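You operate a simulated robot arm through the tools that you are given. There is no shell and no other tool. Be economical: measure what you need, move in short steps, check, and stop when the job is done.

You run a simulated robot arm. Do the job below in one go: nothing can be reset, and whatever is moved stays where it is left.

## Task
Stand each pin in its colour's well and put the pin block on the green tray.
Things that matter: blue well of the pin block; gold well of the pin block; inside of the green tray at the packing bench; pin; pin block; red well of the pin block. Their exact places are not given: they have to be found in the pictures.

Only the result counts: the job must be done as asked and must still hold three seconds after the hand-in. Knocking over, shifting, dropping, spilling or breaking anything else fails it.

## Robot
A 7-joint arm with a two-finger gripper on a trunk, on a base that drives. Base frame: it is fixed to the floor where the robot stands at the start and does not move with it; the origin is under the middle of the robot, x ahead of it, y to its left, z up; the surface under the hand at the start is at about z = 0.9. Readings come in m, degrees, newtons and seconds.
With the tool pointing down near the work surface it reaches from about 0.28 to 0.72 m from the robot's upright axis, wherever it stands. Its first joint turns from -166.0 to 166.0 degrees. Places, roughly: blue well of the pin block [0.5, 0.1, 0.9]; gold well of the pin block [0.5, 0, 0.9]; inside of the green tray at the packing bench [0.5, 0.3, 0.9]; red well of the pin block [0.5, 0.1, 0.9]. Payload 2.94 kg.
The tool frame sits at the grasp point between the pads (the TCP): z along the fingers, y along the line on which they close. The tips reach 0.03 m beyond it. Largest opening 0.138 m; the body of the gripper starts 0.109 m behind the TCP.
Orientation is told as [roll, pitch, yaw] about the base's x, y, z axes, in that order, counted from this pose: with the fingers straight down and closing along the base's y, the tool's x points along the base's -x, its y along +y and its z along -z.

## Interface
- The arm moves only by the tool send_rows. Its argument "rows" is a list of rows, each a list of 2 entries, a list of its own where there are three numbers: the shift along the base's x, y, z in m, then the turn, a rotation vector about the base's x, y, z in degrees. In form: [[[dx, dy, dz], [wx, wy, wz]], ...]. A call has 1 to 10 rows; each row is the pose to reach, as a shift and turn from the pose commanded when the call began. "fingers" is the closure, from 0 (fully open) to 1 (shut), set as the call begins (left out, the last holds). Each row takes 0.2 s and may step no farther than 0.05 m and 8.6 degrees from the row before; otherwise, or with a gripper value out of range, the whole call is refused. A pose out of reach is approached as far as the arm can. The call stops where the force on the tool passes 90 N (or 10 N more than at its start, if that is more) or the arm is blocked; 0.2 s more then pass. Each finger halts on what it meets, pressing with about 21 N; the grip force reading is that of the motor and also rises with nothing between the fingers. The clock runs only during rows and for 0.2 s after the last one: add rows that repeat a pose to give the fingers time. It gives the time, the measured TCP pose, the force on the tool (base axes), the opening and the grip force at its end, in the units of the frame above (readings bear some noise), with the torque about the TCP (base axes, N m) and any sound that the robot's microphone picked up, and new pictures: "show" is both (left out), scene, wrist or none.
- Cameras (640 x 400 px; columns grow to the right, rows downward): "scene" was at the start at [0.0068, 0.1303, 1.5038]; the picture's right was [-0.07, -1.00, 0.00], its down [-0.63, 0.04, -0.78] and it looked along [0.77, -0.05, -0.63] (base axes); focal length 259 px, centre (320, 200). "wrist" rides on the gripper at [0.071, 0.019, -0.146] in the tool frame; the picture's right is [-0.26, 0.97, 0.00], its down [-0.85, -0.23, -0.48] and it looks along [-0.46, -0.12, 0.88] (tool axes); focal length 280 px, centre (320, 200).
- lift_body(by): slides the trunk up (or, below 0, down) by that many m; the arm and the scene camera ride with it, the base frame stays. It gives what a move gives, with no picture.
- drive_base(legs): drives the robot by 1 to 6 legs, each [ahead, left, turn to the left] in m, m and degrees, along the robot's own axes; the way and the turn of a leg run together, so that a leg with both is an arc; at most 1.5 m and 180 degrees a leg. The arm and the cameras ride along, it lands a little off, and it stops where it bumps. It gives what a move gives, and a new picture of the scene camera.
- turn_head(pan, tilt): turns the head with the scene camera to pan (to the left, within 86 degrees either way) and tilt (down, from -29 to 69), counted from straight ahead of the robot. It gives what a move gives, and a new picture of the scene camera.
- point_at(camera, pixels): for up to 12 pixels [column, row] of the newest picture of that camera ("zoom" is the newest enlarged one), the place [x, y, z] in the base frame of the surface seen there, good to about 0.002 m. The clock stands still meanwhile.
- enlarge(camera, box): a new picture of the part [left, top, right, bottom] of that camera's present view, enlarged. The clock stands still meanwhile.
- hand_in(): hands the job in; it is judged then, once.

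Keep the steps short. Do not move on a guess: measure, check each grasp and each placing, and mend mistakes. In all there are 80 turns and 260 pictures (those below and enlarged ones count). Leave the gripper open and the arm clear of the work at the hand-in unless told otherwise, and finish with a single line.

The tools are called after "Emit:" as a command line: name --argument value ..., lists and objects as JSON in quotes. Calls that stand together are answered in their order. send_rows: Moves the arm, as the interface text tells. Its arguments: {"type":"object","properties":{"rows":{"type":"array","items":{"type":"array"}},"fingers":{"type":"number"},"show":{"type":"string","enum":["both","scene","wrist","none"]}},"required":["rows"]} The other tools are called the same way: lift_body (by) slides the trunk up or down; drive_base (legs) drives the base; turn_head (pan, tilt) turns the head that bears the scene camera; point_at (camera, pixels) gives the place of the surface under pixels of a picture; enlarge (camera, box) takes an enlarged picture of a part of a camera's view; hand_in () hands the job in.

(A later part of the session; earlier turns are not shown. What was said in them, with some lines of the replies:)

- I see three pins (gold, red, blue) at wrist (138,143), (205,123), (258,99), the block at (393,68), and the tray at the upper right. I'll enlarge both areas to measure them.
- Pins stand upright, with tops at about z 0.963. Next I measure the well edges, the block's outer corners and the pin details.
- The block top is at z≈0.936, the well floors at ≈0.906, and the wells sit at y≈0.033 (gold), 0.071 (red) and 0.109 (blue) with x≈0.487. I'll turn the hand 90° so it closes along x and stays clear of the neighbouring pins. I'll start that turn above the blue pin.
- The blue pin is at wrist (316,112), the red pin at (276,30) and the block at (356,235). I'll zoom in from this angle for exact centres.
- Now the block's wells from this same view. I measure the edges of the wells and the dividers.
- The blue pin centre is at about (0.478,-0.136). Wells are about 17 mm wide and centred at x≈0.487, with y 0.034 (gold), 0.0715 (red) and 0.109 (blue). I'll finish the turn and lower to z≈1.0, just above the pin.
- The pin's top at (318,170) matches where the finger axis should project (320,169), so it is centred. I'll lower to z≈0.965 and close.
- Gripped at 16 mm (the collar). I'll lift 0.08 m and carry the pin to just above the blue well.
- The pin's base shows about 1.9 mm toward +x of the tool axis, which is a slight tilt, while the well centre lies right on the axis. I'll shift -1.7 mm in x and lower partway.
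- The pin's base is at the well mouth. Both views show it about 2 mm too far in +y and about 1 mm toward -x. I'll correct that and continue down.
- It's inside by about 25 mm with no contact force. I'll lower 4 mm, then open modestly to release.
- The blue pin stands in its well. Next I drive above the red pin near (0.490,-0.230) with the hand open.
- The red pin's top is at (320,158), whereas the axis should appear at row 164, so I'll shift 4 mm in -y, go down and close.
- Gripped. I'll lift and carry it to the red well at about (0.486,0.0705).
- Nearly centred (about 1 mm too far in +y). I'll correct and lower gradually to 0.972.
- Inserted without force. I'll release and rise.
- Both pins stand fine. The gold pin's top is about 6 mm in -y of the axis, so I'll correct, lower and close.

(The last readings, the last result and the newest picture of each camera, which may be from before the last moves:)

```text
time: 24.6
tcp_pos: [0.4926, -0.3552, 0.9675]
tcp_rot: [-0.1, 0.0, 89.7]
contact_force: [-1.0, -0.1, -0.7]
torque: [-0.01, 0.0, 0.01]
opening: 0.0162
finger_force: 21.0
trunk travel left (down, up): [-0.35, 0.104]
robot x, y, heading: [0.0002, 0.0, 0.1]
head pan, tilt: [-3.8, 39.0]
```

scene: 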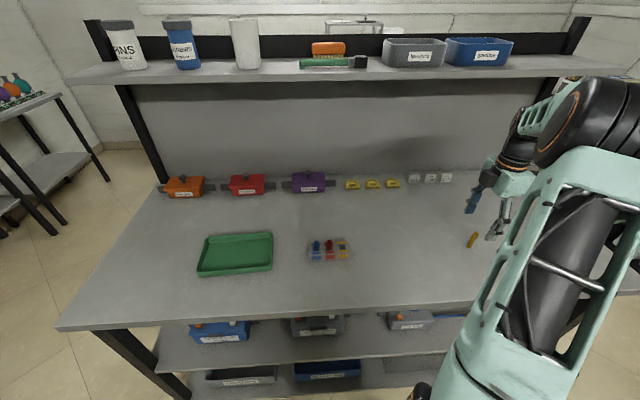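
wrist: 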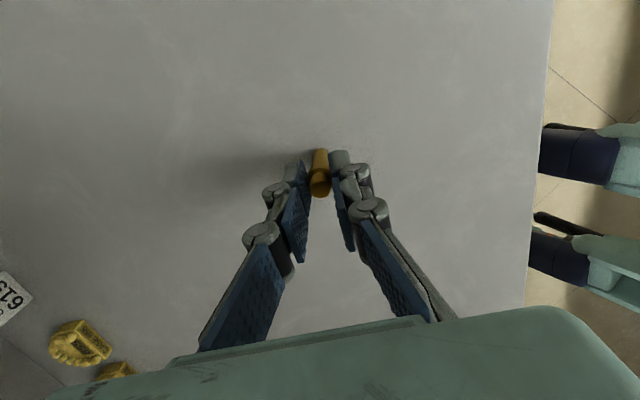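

Gripped. By the commanded offsets, the gold well is +0.3865 in y and -0.005 in x from here. I'll carry the pin there.

Emit:
send_rows --rows '[[[0, 0, 0.04], [0, 0, 0]], [[0, 0.02, 0.08], [0, 0, 0]], [[0, 0.068, 0.08], [0, 0, 0]], [[-0.002, 0.116, 0.08], [0, 0, 0]], [[-0.002, 0.164, 0.08], [0, 0, 0]], [[-0.003, 0.212, 0.08], [0, 0, 0]], [[-0.004, 0.26, 0.08], [0, 0, 0]], [[-0.005, 0.308, 0.08], [0, 0, 0]], [[-0.005, 0.35, 0.08], [0, 0, 0]], [[-0.005, 0.3865, 0.06], [0, 0, 0]]]' --show "none"

Emit:
send_rows --rows '[[[0, 0, -0.02], [0, 0, 0]], [[0, 0, -0.02], [0, 0, 0]]]' --show "none"

Emit:
enlarge --camera "wrist" --box '[256, 120, 384, 200]'

Emit:
enlarge --camera "scene" --box '[282, 210, 378, 270]'

```text
time: 26.8
tcp_pos: [0.4887, 0.0304, 1.0263]
tcp_rot: [-0.2, 0.0, 89.7]
contact_force: [0.0, -0.3, -0.3]
torque: [-0.02, 0.01, -0.05]
opening: 0.016
finger_force: 21.0
trunk travel left (down, up): [-0.35, 0.104]
robot x, y, heading: [0.0005, -0.0021, -0.1]
head pan, tilt: [-3.8, 39.0]
```

```text
time: 27.4
tcp_pos: [0.4877, 0.0306, 1.0068]
tcp_rot: [-0.1, 0.0, 89.8]
contact_force: [0.0, 0.5, 0.4]
torque: [0.01, -0.03, 0.03]
opening: 0.016
finger_force: 21.2
trunk travel left (down, up): [-0.35, 0.104]
robot x, y, heading: [0.0015, 0.0004, -0.1]
head pan, tilt: [-3.8, 39.0]
```

```text
5.00 times, centred on (320, 160) of wrist
```

zoom: 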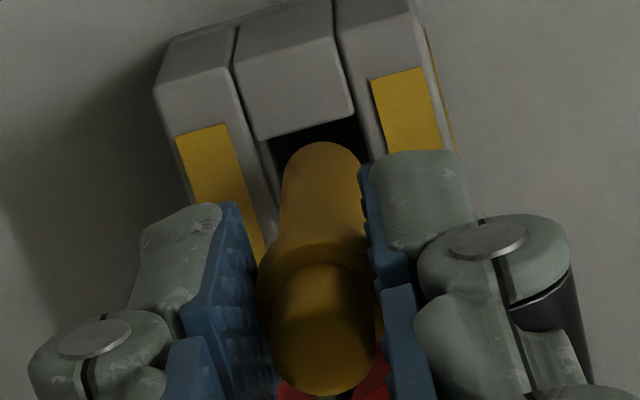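

```text
6.67 times, centred on (330, 240) of scene
```

zoom: 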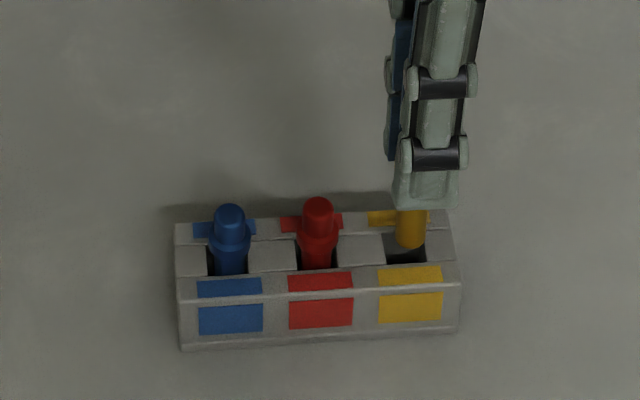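

The pin sits about 2 mm too far in -y (scene: pin centre 410, well centre 404). I'll shift +2 mm and lower.

Emit:
send_rows --rows '[[[0, 0.002, -0.004], [0, 0, 0]], [[0, 0.002, -0.012], [0, 0, 0]], [[0, 0.002, -0.019], [0, 0, 0]], [[0, 0.002, -0.026], [0, 0, 0]], [[0, 0.002, -0.0325], [0, 0, 0]]]' --show "none"

Emit:
enlarge --camera "wrist" --box '[256, 120, 384, 200]'

Emit:
enlarge --camera "scene" --box '[282, 210, 378, 270]'

```text
time: 28.6
tcp_pos: [0.4874, 0.0332, 0.9744]
tcp_rot: [0.1, 0.0, 89.8]
contact_force: [-0.3, -0.3, -0.1]
torque: [0.01, 0.0, 0.02]
opening: 0.0161
finger_force: 21.0
trunk travel left (down, up): [-0.35, 0.104]
robot x, y, heading: [-0.0015, 0.0038, 0.1]
head pan, tilt: [-3.8, 39.0]
```

```text
5.00 times, centred on (320, 160) of wrist
```

zoom: 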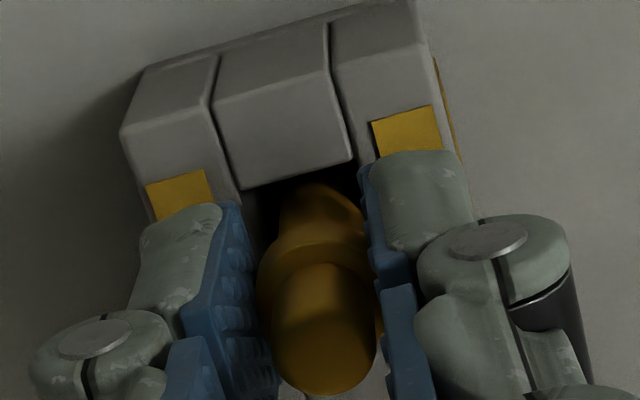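

```text
6.67 times, centred on (330, 240) of scene
```

zoom: 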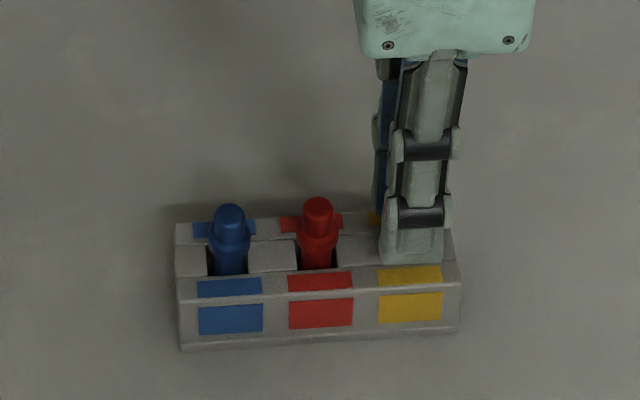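

It's in with no force. I'll release, rise, and shift above the block's middle.

Emit:
send_rows --rows '[[[0, 0, 0], [0, 0, 0]], [[0, 0, 0], [0, 0, 0]], [[0, 0, 0], [0, 0, 0]], [[0, 0, 0.02], [0, 0, 0]], [[0, 0, 0.06], [0, 0, 0]], [[0, 0.015, 0.1], [0, 0, 0]], [[0, 0.0375, 0.1], [0, 0, 0]], [[0, 0.0375, 0.1], [0, 0, 0]]]' --fingers 0.5

Emit:
enlarge --camera "wrist" --box '[256, 80, 384, 160]'

Emit:
point_at --camera "zoom" --pixels '[[320, 200], [250, 200], [400, 200]]'

Emit:
enlarge --camera "scene" --box '[180, 200, 372, 290]'

Emit:
point_at --camera "zoom" --pixels '[[70, 240], [90, 130], [310, 215], [300, 110], [62, 275], [180, 185], [95, 200], [275, 200], [190, 130], [190, 225], [200, 245], [60, 250]]'

```text
time: 30.4
tcp_pos: [0.486, 0.07, 1.074]
tcp_rot: [0.0, 0.0, 89.9]
contact_force: [0.2, 0.2, -0.1]
torque: [0.0, 0.01, -0.01]
opening: 0.0691
finger_force: 0.0
trunk travel left (down, up): [-0.35, 0.104]
robot x, y, heading: [-0.0019, -0.0035, -0.1]
head pan, tilt: [-3.8, 39.0]
```

scene: 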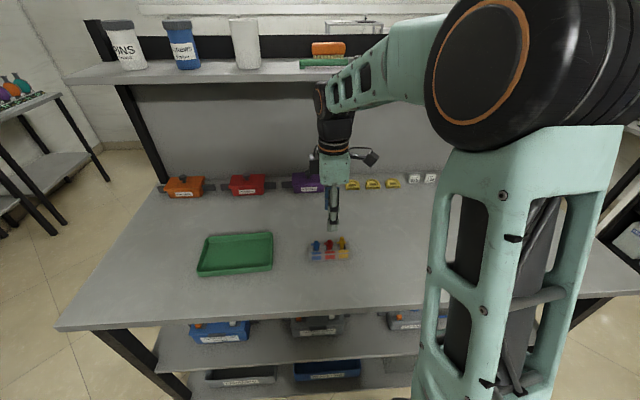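
wrist: 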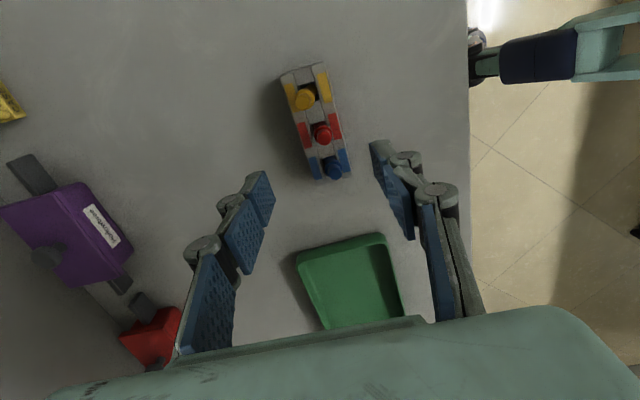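

```text
5.00 times, centred on (320, 120) of wrist
```

zoom: 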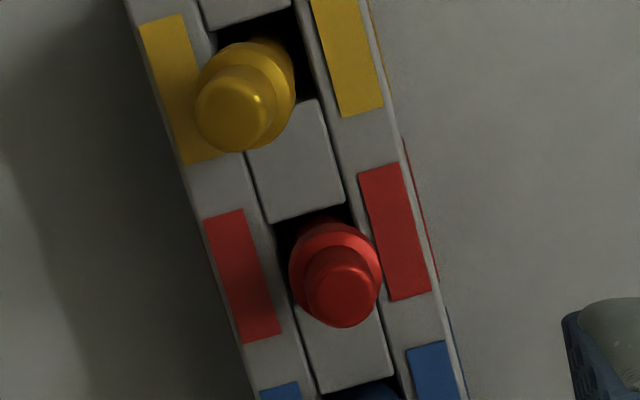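

```text
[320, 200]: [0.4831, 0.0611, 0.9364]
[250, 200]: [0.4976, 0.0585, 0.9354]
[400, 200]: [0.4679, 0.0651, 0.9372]
```

```text
3.33 times, centred on (276, 245) of scene
```

zoom: 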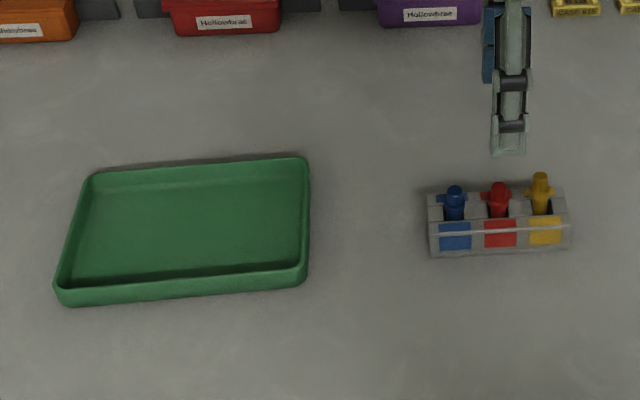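

```text
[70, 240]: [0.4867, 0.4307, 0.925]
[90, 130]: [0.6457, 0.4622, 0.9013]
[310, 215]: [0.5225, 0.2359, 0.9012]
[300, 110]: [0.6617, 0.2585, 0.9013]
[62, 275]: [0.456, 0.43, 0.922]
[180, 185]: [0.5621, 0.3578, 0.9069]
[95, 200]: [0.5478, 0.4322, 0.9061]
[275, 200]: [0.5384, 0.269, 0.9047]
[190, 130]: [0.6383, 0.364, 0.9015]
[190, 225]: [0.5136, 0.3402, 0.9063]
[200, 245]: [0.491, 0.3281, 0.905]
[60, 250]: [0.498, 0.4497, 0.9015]
```

The gold pin seems to lean. I'll check it more closely before moving the block.

Emit:
enlarge --camera "scene" --box '[302, 230, 358, 265]'

Emit:
enlarge --camera "wrist" --box '[272, 60, 368, 185]'

Emit:
point_at --camera "wrist" --pixels '[[303, 101], [324, 136], [333, 170], [300, 97], [307, 92], [322, 129]]'

```text
11.43 times, centred on (330, 248) of scene
```

zoom: 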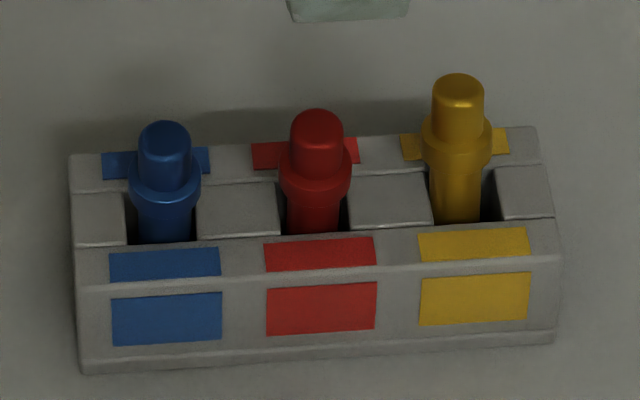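

```text
3.20 times, centred on (320, 122) of wrist
```

zoom: 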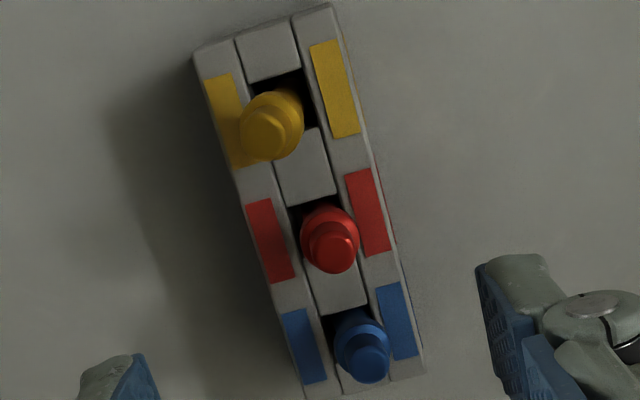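

```text
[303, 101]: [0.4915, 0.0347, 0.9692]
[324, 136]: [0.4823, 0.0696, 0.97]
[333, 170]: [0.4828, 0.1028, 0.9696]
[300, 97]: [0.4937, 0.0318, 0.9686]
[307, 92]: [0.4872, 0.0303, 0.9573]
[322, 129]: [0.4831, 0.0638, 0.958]
```

All three tops are at z≈0.969, so every pin is seated, and the gold one leans only within its clearance. I'll lower around the block's middle to z≈0.941 (tips at 0.911).

Emit:
send_rows --rows '[[[0.001, 0.0005, -0.04], [0, 0, 0]], [[0.001, 0.0005, -0.08], [0, 0, 0]], [[0.001, 0.0005, -0.11], [0, 0, 0]], [[0.001, 0.0005, -0.132], [0, 0, 0]]]'

Emit:
enlarge --camera "scene" --box '[282, 210, 378, 270]'

```text
time: 31.4
tcp_pos: [0.4875, 0.0671, 0.9422]
tcp_rot: [0.1, 0.0, 89.8]
contact_force: [0.1, -0.6, -0.7]
torque: [0.0, -0.01, 0.04]
opening: 0.0689
finger_force: 0.0
trunk travel left (down, up): [-0.35, 0.104]
robot x, y, heading: [0.0032, 0.0009, -0.1]
head pan, tilt: [-3.8, 39.0]
```

scene: 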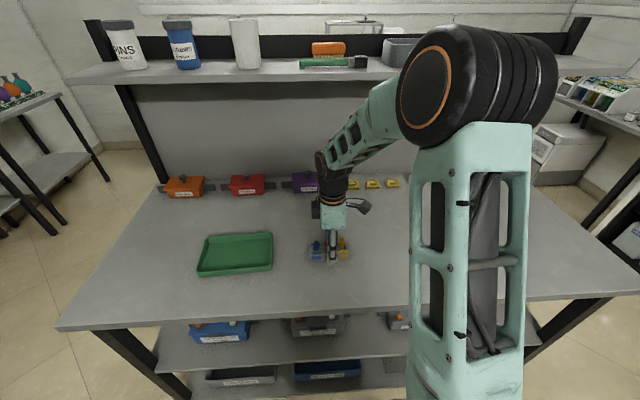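
wrist: 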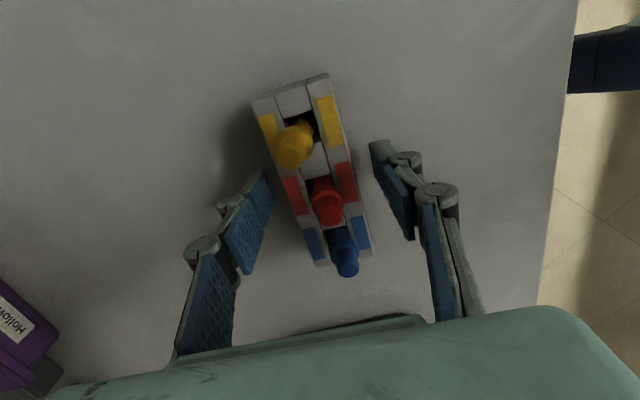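

```text
6.67 times, centred on (330, 240) of scene
```

zoom: 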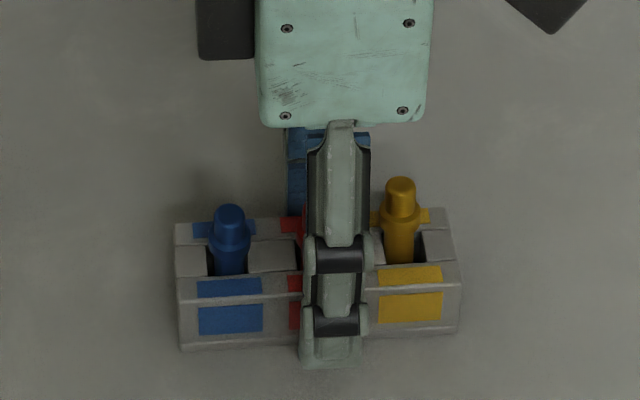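

The fingers straddle the block, about 3 mm off centre along its length. I'll shift +3 mm in y and close.

Emit:
send_rows --rows '[[[0, 0.003, 0], [0, 0, 0]], [[0, 0.003, 0], [0, 0, 0]], [[0, 0.003, 0], [0, 0, 0]], [[0, 0.003, 0], [0, 0, 0]], [[0, 0.003, 0], [0, 0, 0]]]' --fingers 1 --show "none"

Emit:
send_rows --rows '[[[0, 0, 0.01], [0, 0, 0]], [[0, 0, 0.025], [0, 0, 0]], [[0, 0, 0.04], [0, 0, 0]], [[0, 0, 0.055], [0, 0, 0]]]'

Emit:
enlarge --camera "scene" --box '[282, 200, 378, 260]'

```text
time: 32.6
tcp_pos: [0.4884, 0.071, 0.9431]
tcp_rot: [0.1, 0.0, 89.8]
contact_force: [0.8, -0.5, -0.8]
torque: [0.0, -0.02, -0.06]
opening: 0.0431
finger_force: 20.7
trunk travel left (down, up): [-0.35, 0.104]
robot x, y, heading: [0.0028, 0.0004, 0.0]
head pan, tilt: [-3.8, 39.0]
```

```text
time: 33.6
tcp_pos: [0.4865, 0.0741, 0.9974]
tcp_rot: [0.0, -0.1, 89.9]
contact_force: [-0.3, -0.6, -2.4]
torque: [0.01, -0.03, -0.01]
opening: 0.0429
finger_force: 20.9
trunk travel left (down, up): [-0.35, 0.104]
robot x, y, heading: [0.0007, 0.0036, 0.0]
head pan, tilt: [-3.8, 39.0]
```

scene: 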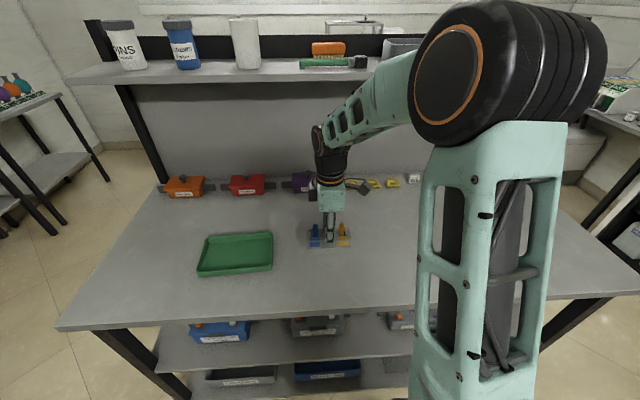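
wrist: 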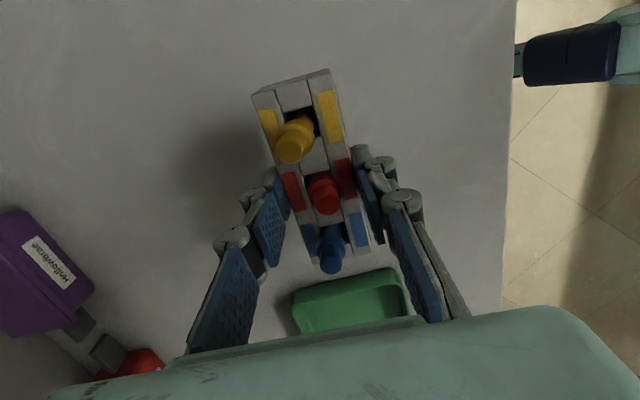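

```text
6.67 times, centred on (330, 230) of scene
```

zoom: 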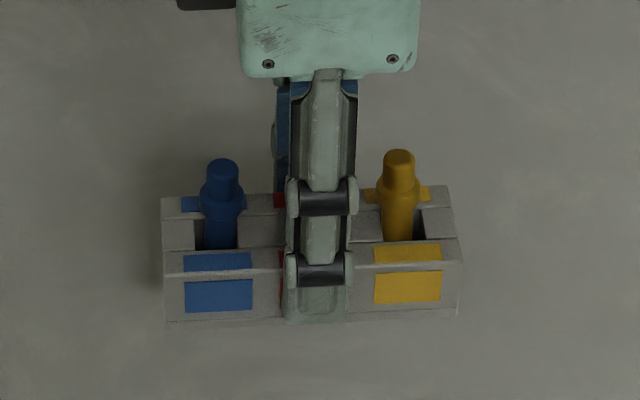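

The block is lifted level, with the pins in it. Now I'll measure the tray's rim and floor precisely for the placing.

Emit:
enlarge --camera "scene" --box '[188, 222, 284, 282]'

Emit:
point_at --camera "zoom" --pixels '[[66, 348], [553, 310], [560, 70], [130, 100], [310, 325], [350, 85], [100, 220], [550, 190], [320, 290], [340, 130], [130, 220], [530, 190]]'

```text
6.67 times, centred on (236, 252) of scene
```

zoom: 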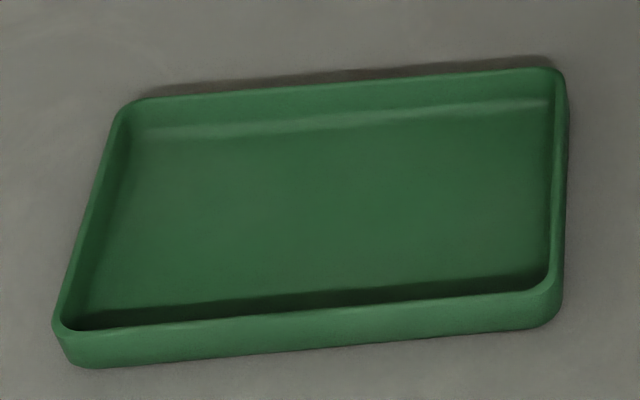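

```text
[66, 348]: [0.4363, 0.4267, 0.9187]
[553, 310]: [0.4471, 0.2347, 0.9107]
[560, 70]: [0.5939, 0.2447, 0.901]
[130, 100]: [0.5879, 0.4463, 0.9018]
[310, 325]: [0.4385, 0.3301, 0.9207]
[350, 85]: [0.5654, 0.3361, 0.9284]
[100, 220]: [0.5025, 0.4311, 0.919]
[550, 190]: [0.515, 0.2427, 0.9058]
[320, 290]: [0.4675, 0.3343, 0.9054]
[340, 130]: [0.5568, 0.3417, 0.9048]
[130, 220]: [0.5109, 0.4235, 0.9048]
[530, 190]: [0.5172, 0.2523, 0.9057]
```

The tray centre is about (0.502,0.337), the floor is at 0.905 and the rim at 0.928. I'll carry the block there at a safe height.

Emit:
send_rows --rows '[[[0, 0, 0.02], [0, 0, 0]], [[0.002, 0.04, 0.03], [0, 0, 0]], [[0.004, 0.08, 0.03], [0, 0, 0]], [[0.006, 0.12, 0.03], [0, 0, 0]], [[0.009, 0.16, 0.03], [0, 0, 0]], [[0.011, 0.2, 0.03], [0, 0, 0]], [[0.013, 0.24, 0.03], [0, 0, 0]], [[0.0145, 0.265, 0.03], [0, 0, 0]], [[0.0145, 0.265, 0.0], [0, 0, 0]]]'

Emit:
enlarge --camera "scene" --box '[172, 202, 300, 282]'

```text
time: 35.6
tcp_pos: [0.5019, 0.3423, 0.9957]
tcp_rot: [0.0, 0.1, 89.8]
contact_force: [-0.1, 1.0, -1.0]
torque: [-0.02, 0.01, -0.01]
opening: 0.0431
finger_force: 21.1
trunk travel left (down, up): [-0.35, 0.104]
robot x, y, heading: [-0.0015, -0.003, 0.2]
head pan, tilt: [-3.8, 39.0]
```

scene: 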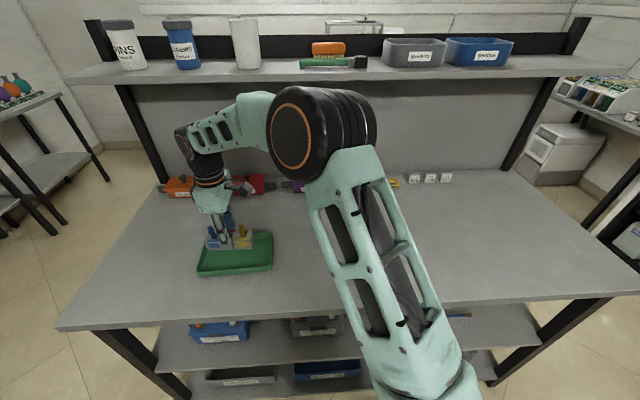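
wrist: 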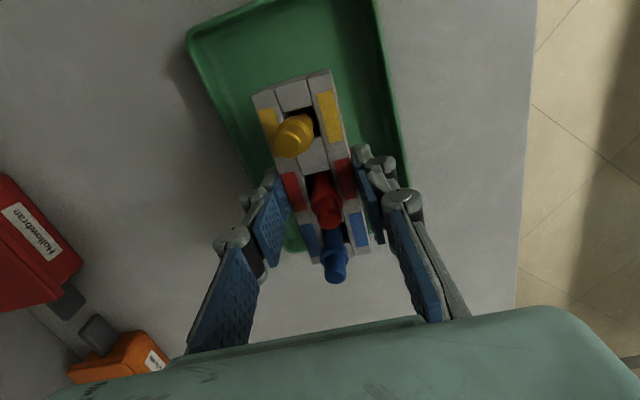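

```text
5.00 times, centred on (236, 242) of scene
```

zoom: 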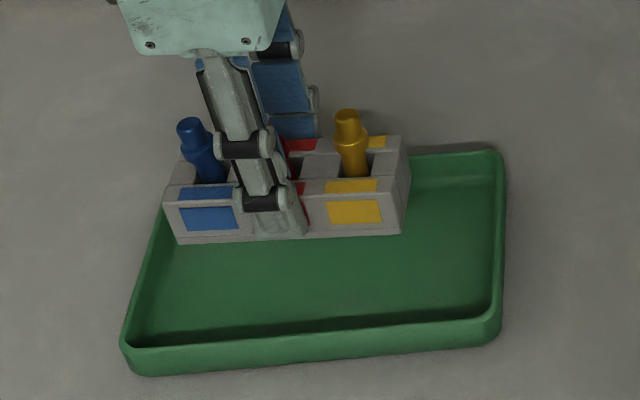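

The block is over the tray with room all around. I'll lower it most of the way and check.

Emit:
send_rows --rows '[[[0, -0.004, -0.015], [0, 0, 0]], [[0, -0.004, -0.03], [0, 0, 0]], [[0, -0.004, -0.04], [0, 0, 0]], [[0, -0.004, -0.045], [0, 0, 0]]]'

Emit:
enlarge --camera "scene" --box '[172, 202, 300, 282]'

```text
time: 36.6
tcp_pos: [0.5011, 0.3363, 0.9519]
tcp_rot: [0.0, 0.0, 89.8]
contact_force: [-0.4, -0.2, -1.7]
torque: [0.02, -0.01, -0.02]
opening: 0.043
finger_force: 20.5
trunk travel left (down, up): [-0.35, 0.104]
robot x, y, heading: [-0.0022, 0.0005, -0.1]
head pan, tilt: [-3.8, 39.0]
```

scene: 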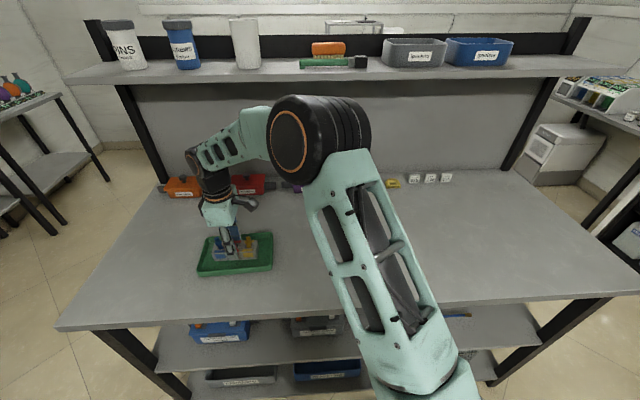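
wrist: 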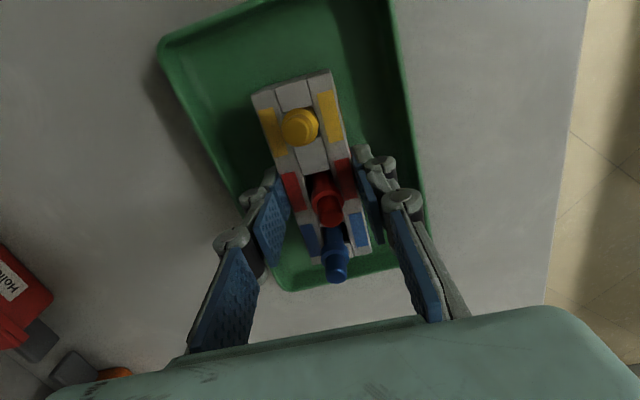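

```text
5.00 times, centred on (236, 242) of scene
```

zoom: 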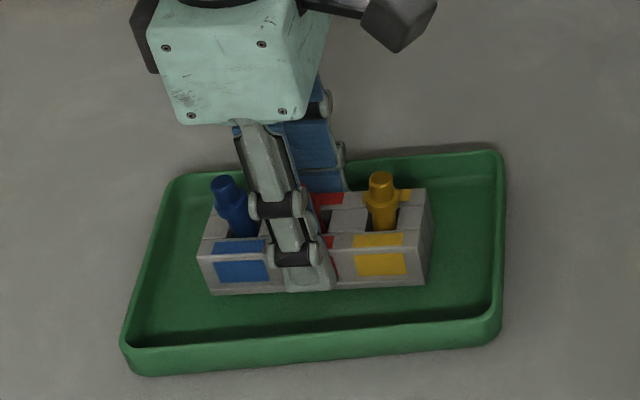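

Inside the tray and a few mm above the floor. I'll lower slowly until contact shows.

Emit:
send_rows --rows '[[[0, 0, -0.0015], [0, 0, 0]], [[0, 0, -0.003], [0, 0, 0]], [[0, 0, -0.003], [0, 0, 0]]]' --show "none"

```text
time: 37.4
tcp_pos: [0.501, 0.3335, 0.9485]
tcp_rot: [0.0, 0.0, 89.8]
contact_force: [0.7, -0.3, -0.8]
torque: [-0.03, -0.01, -0.02]
opening: 0.043
finger_force: 20.7
trunk travel left (down, up): [-0.35, 0.104]
robot x, y, heading: [-0.0011, -0.0049, 0.5]
head pan, tilt: [-3.8, 39.0]
```

Emit:
send_rows --rows '[[[0, 0, -0.001], [0, 0, 0]], [[0, 0, -0.001], [0, 0, 0]]]' --show "none"

Emit:
enlarge --camera "scene" --box '[172, 202, 300, 282]'

```text
time: 38.0
tcp_pos: [0.5016, 0.3348, 0.9483]
tcp_rot: [0.0, 0.1, 89.8]
contact_force: [-0.5, 1.2, -0.1]
torque: [-0.01, 0.0, -0.02]
opening: 0.043
finger_force: 20.5
trunk travel left (down, up): [-0.35, 0.104]
robot x, y, heading: [-0.0005, -0.0001, -0.2]
head pan, tilt: [-3.8, 39.0]
```

```text
5.00 times, centred on (236, 242) of scene
```

zoom: 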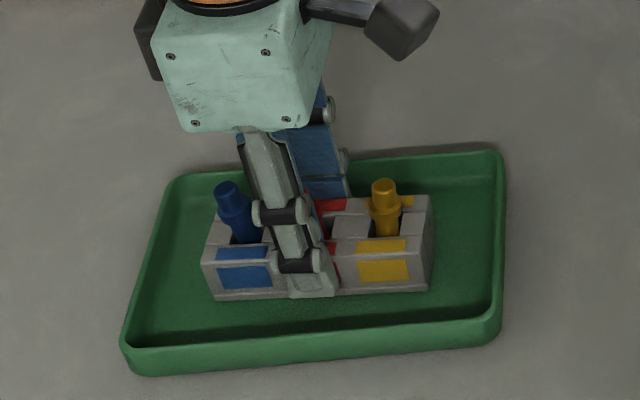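

The weight reading is near zero, so the block rests on the floor. I'll open slightly (0.062), staying inside the tray walls, and rise.

Emit:
send_rows --rows '[[[0, 0, 0], [0, 0, 0]], [[0, 0, 0], [0, 0, 0]], [[0, 0, 0], [0, 0, 0]], [[0, 0, 0.03], [0, 0, 0]], [[0, 0, 0.07], [0, 0, 0]], [[0, 0, 0.11], [0, 0, 0]], [[0, 0, 0.155], [0, 0, 0]]]' --fingers 0.55

Emit:
enlarge --camera "scene" --box '[172, 202, 300, 282]'

Emit:
enlarge --camera "wrist" --box '[240, 40, 400, 180]'

```text
time: 39.6
tcp_pos: [0.5018, 0.3383, 1.1054]
tcp_rot: [0.0, 0.1, 89.8]
contact_force: [0.5, 0.1, -0.1]
torque: [-0.01, 0.02, -0.06]
opening: 0.062
finger_force: 0.1
trunk travel left (down, up): [-0.35, 0.104]
robot x, y, heading: [-0.0017, 0.002, -0.0]
head pan, tilt: [-3.8, 39.0]
```

scene: 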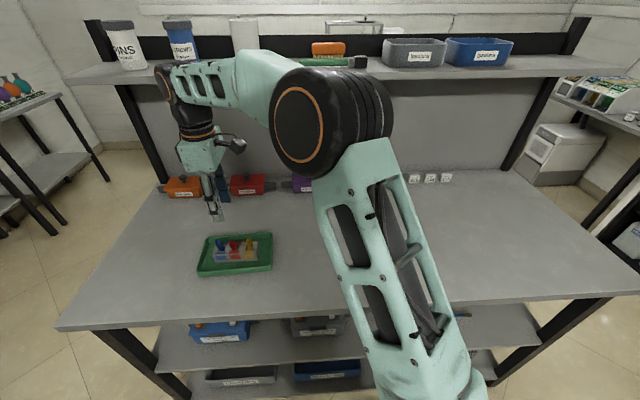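
wrist: 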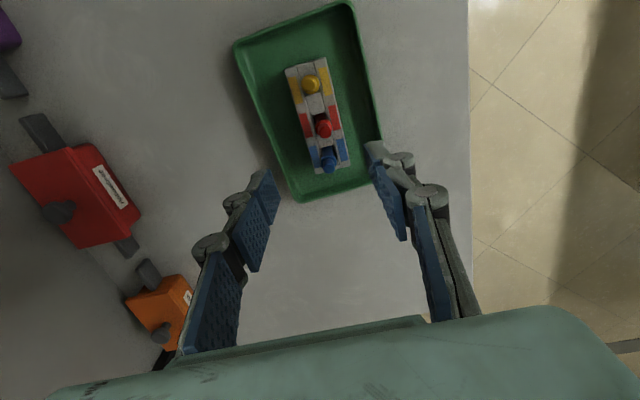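

```text
5.00 times, centred on (236, 242) of scene
```

zoom: 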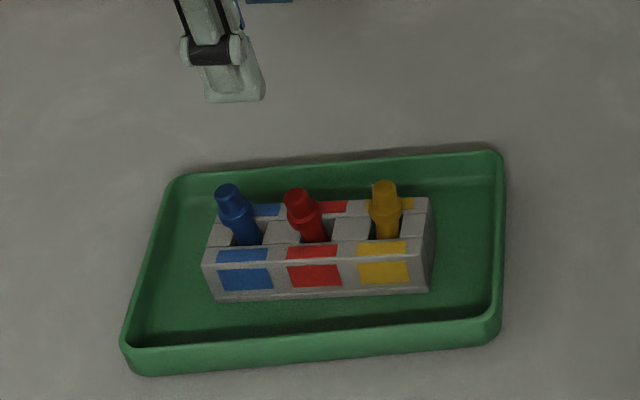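

```text
2.86 times, centred on (320, 110) of wrist
```

zoom: 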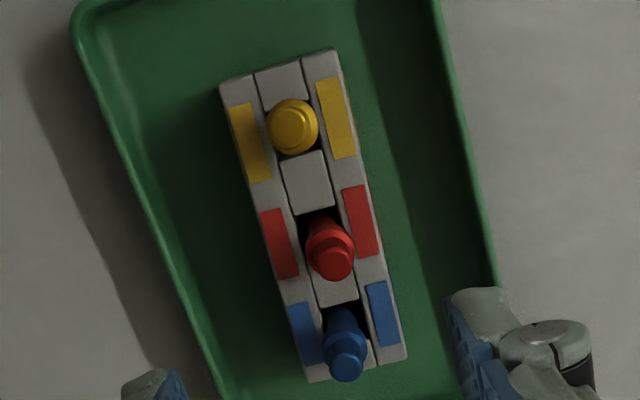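

The block rests in the tray. The blue and red pins lean a little, so I'll measure how much.

Emit:
point_at --camera "zoom" --pixels '[[290, 128], [331, 262], [348, 362], [305, 180], [335, 290], [260, 85], [370, 358], [250, 145], [337, 118], [305, 335], [384, 312]]'

Emit:
enlarge --camera "scene" --box '[208, 232, 264, 267]'

```text
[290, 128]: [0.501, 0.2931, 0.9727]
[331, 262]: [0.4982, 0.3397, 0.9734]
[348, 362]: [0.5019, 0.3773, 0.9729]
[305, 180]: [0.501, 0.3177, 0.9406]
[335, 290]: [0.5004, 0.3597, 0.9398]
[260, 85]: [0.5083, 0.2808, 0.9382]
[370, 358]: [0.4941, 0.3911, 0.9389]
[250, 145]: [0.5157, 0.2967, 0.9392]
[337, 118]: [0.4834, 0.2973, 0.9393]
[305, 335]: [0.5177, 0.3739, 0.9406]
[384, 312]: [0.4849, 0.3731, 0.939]
```

```text
11.43 times, centred on (236, 250) of scene
```

zoom: 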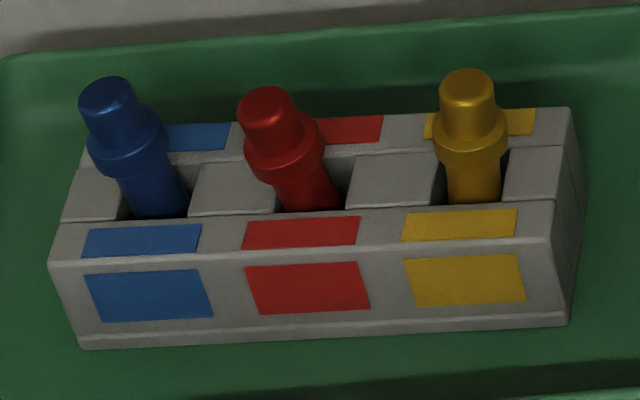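

All the tops are at z≈0.973, so each pin is fully seated, with only a small lean from the well clearance. I'll open the hand fully, rise a bit and do a last check.

Emit:
send_rows --rows '[[[0, 0, 0.04], [0, 0, 0]], [[0, 0, 0.08], [0, 0, 0]], [[0, 0, 0.08], [0, 0, 0]], [[0, 0, 0.08], [0, 0, 0]], [[0, 0, 0.08], [0, 0, 0]]]' --fingers 0

```text
time: 40.8
tcp_pos: [0.5042, 0.3339, 1.1835]
tcp_rot: [-0.1, 0.0, 89.9]
contact_force: [-0.2, -0.5, 0.6]
torque: [0.02, -0.04, 0.01]
opening: 0.1379
finger_force: 0.1
trunk travel left (down, up): [-0.35, 0.104]
robot x, y, heading: [0.0026, -0.0033, 0.0]
head pan, tilt: [-3.8, 39.0]
```

scene: 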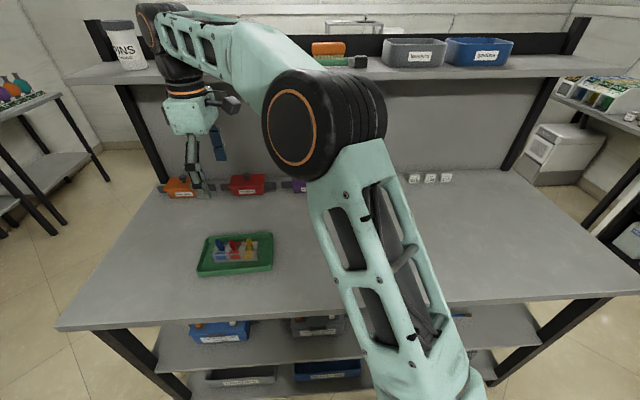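
wrist: 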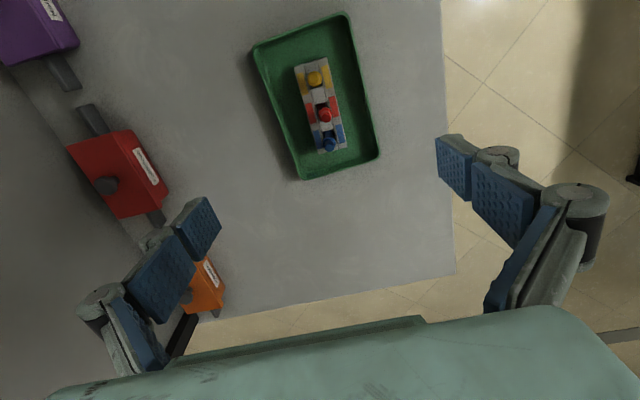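

Everything is in place and the arm is clear, so I'm handing in.

Emit:
hand_in

```text
The job is handed in.
```

The blue, red and gold pins each stand in their own colour's well, leaning slightly within the clearance, and the pin block is on the green tray.
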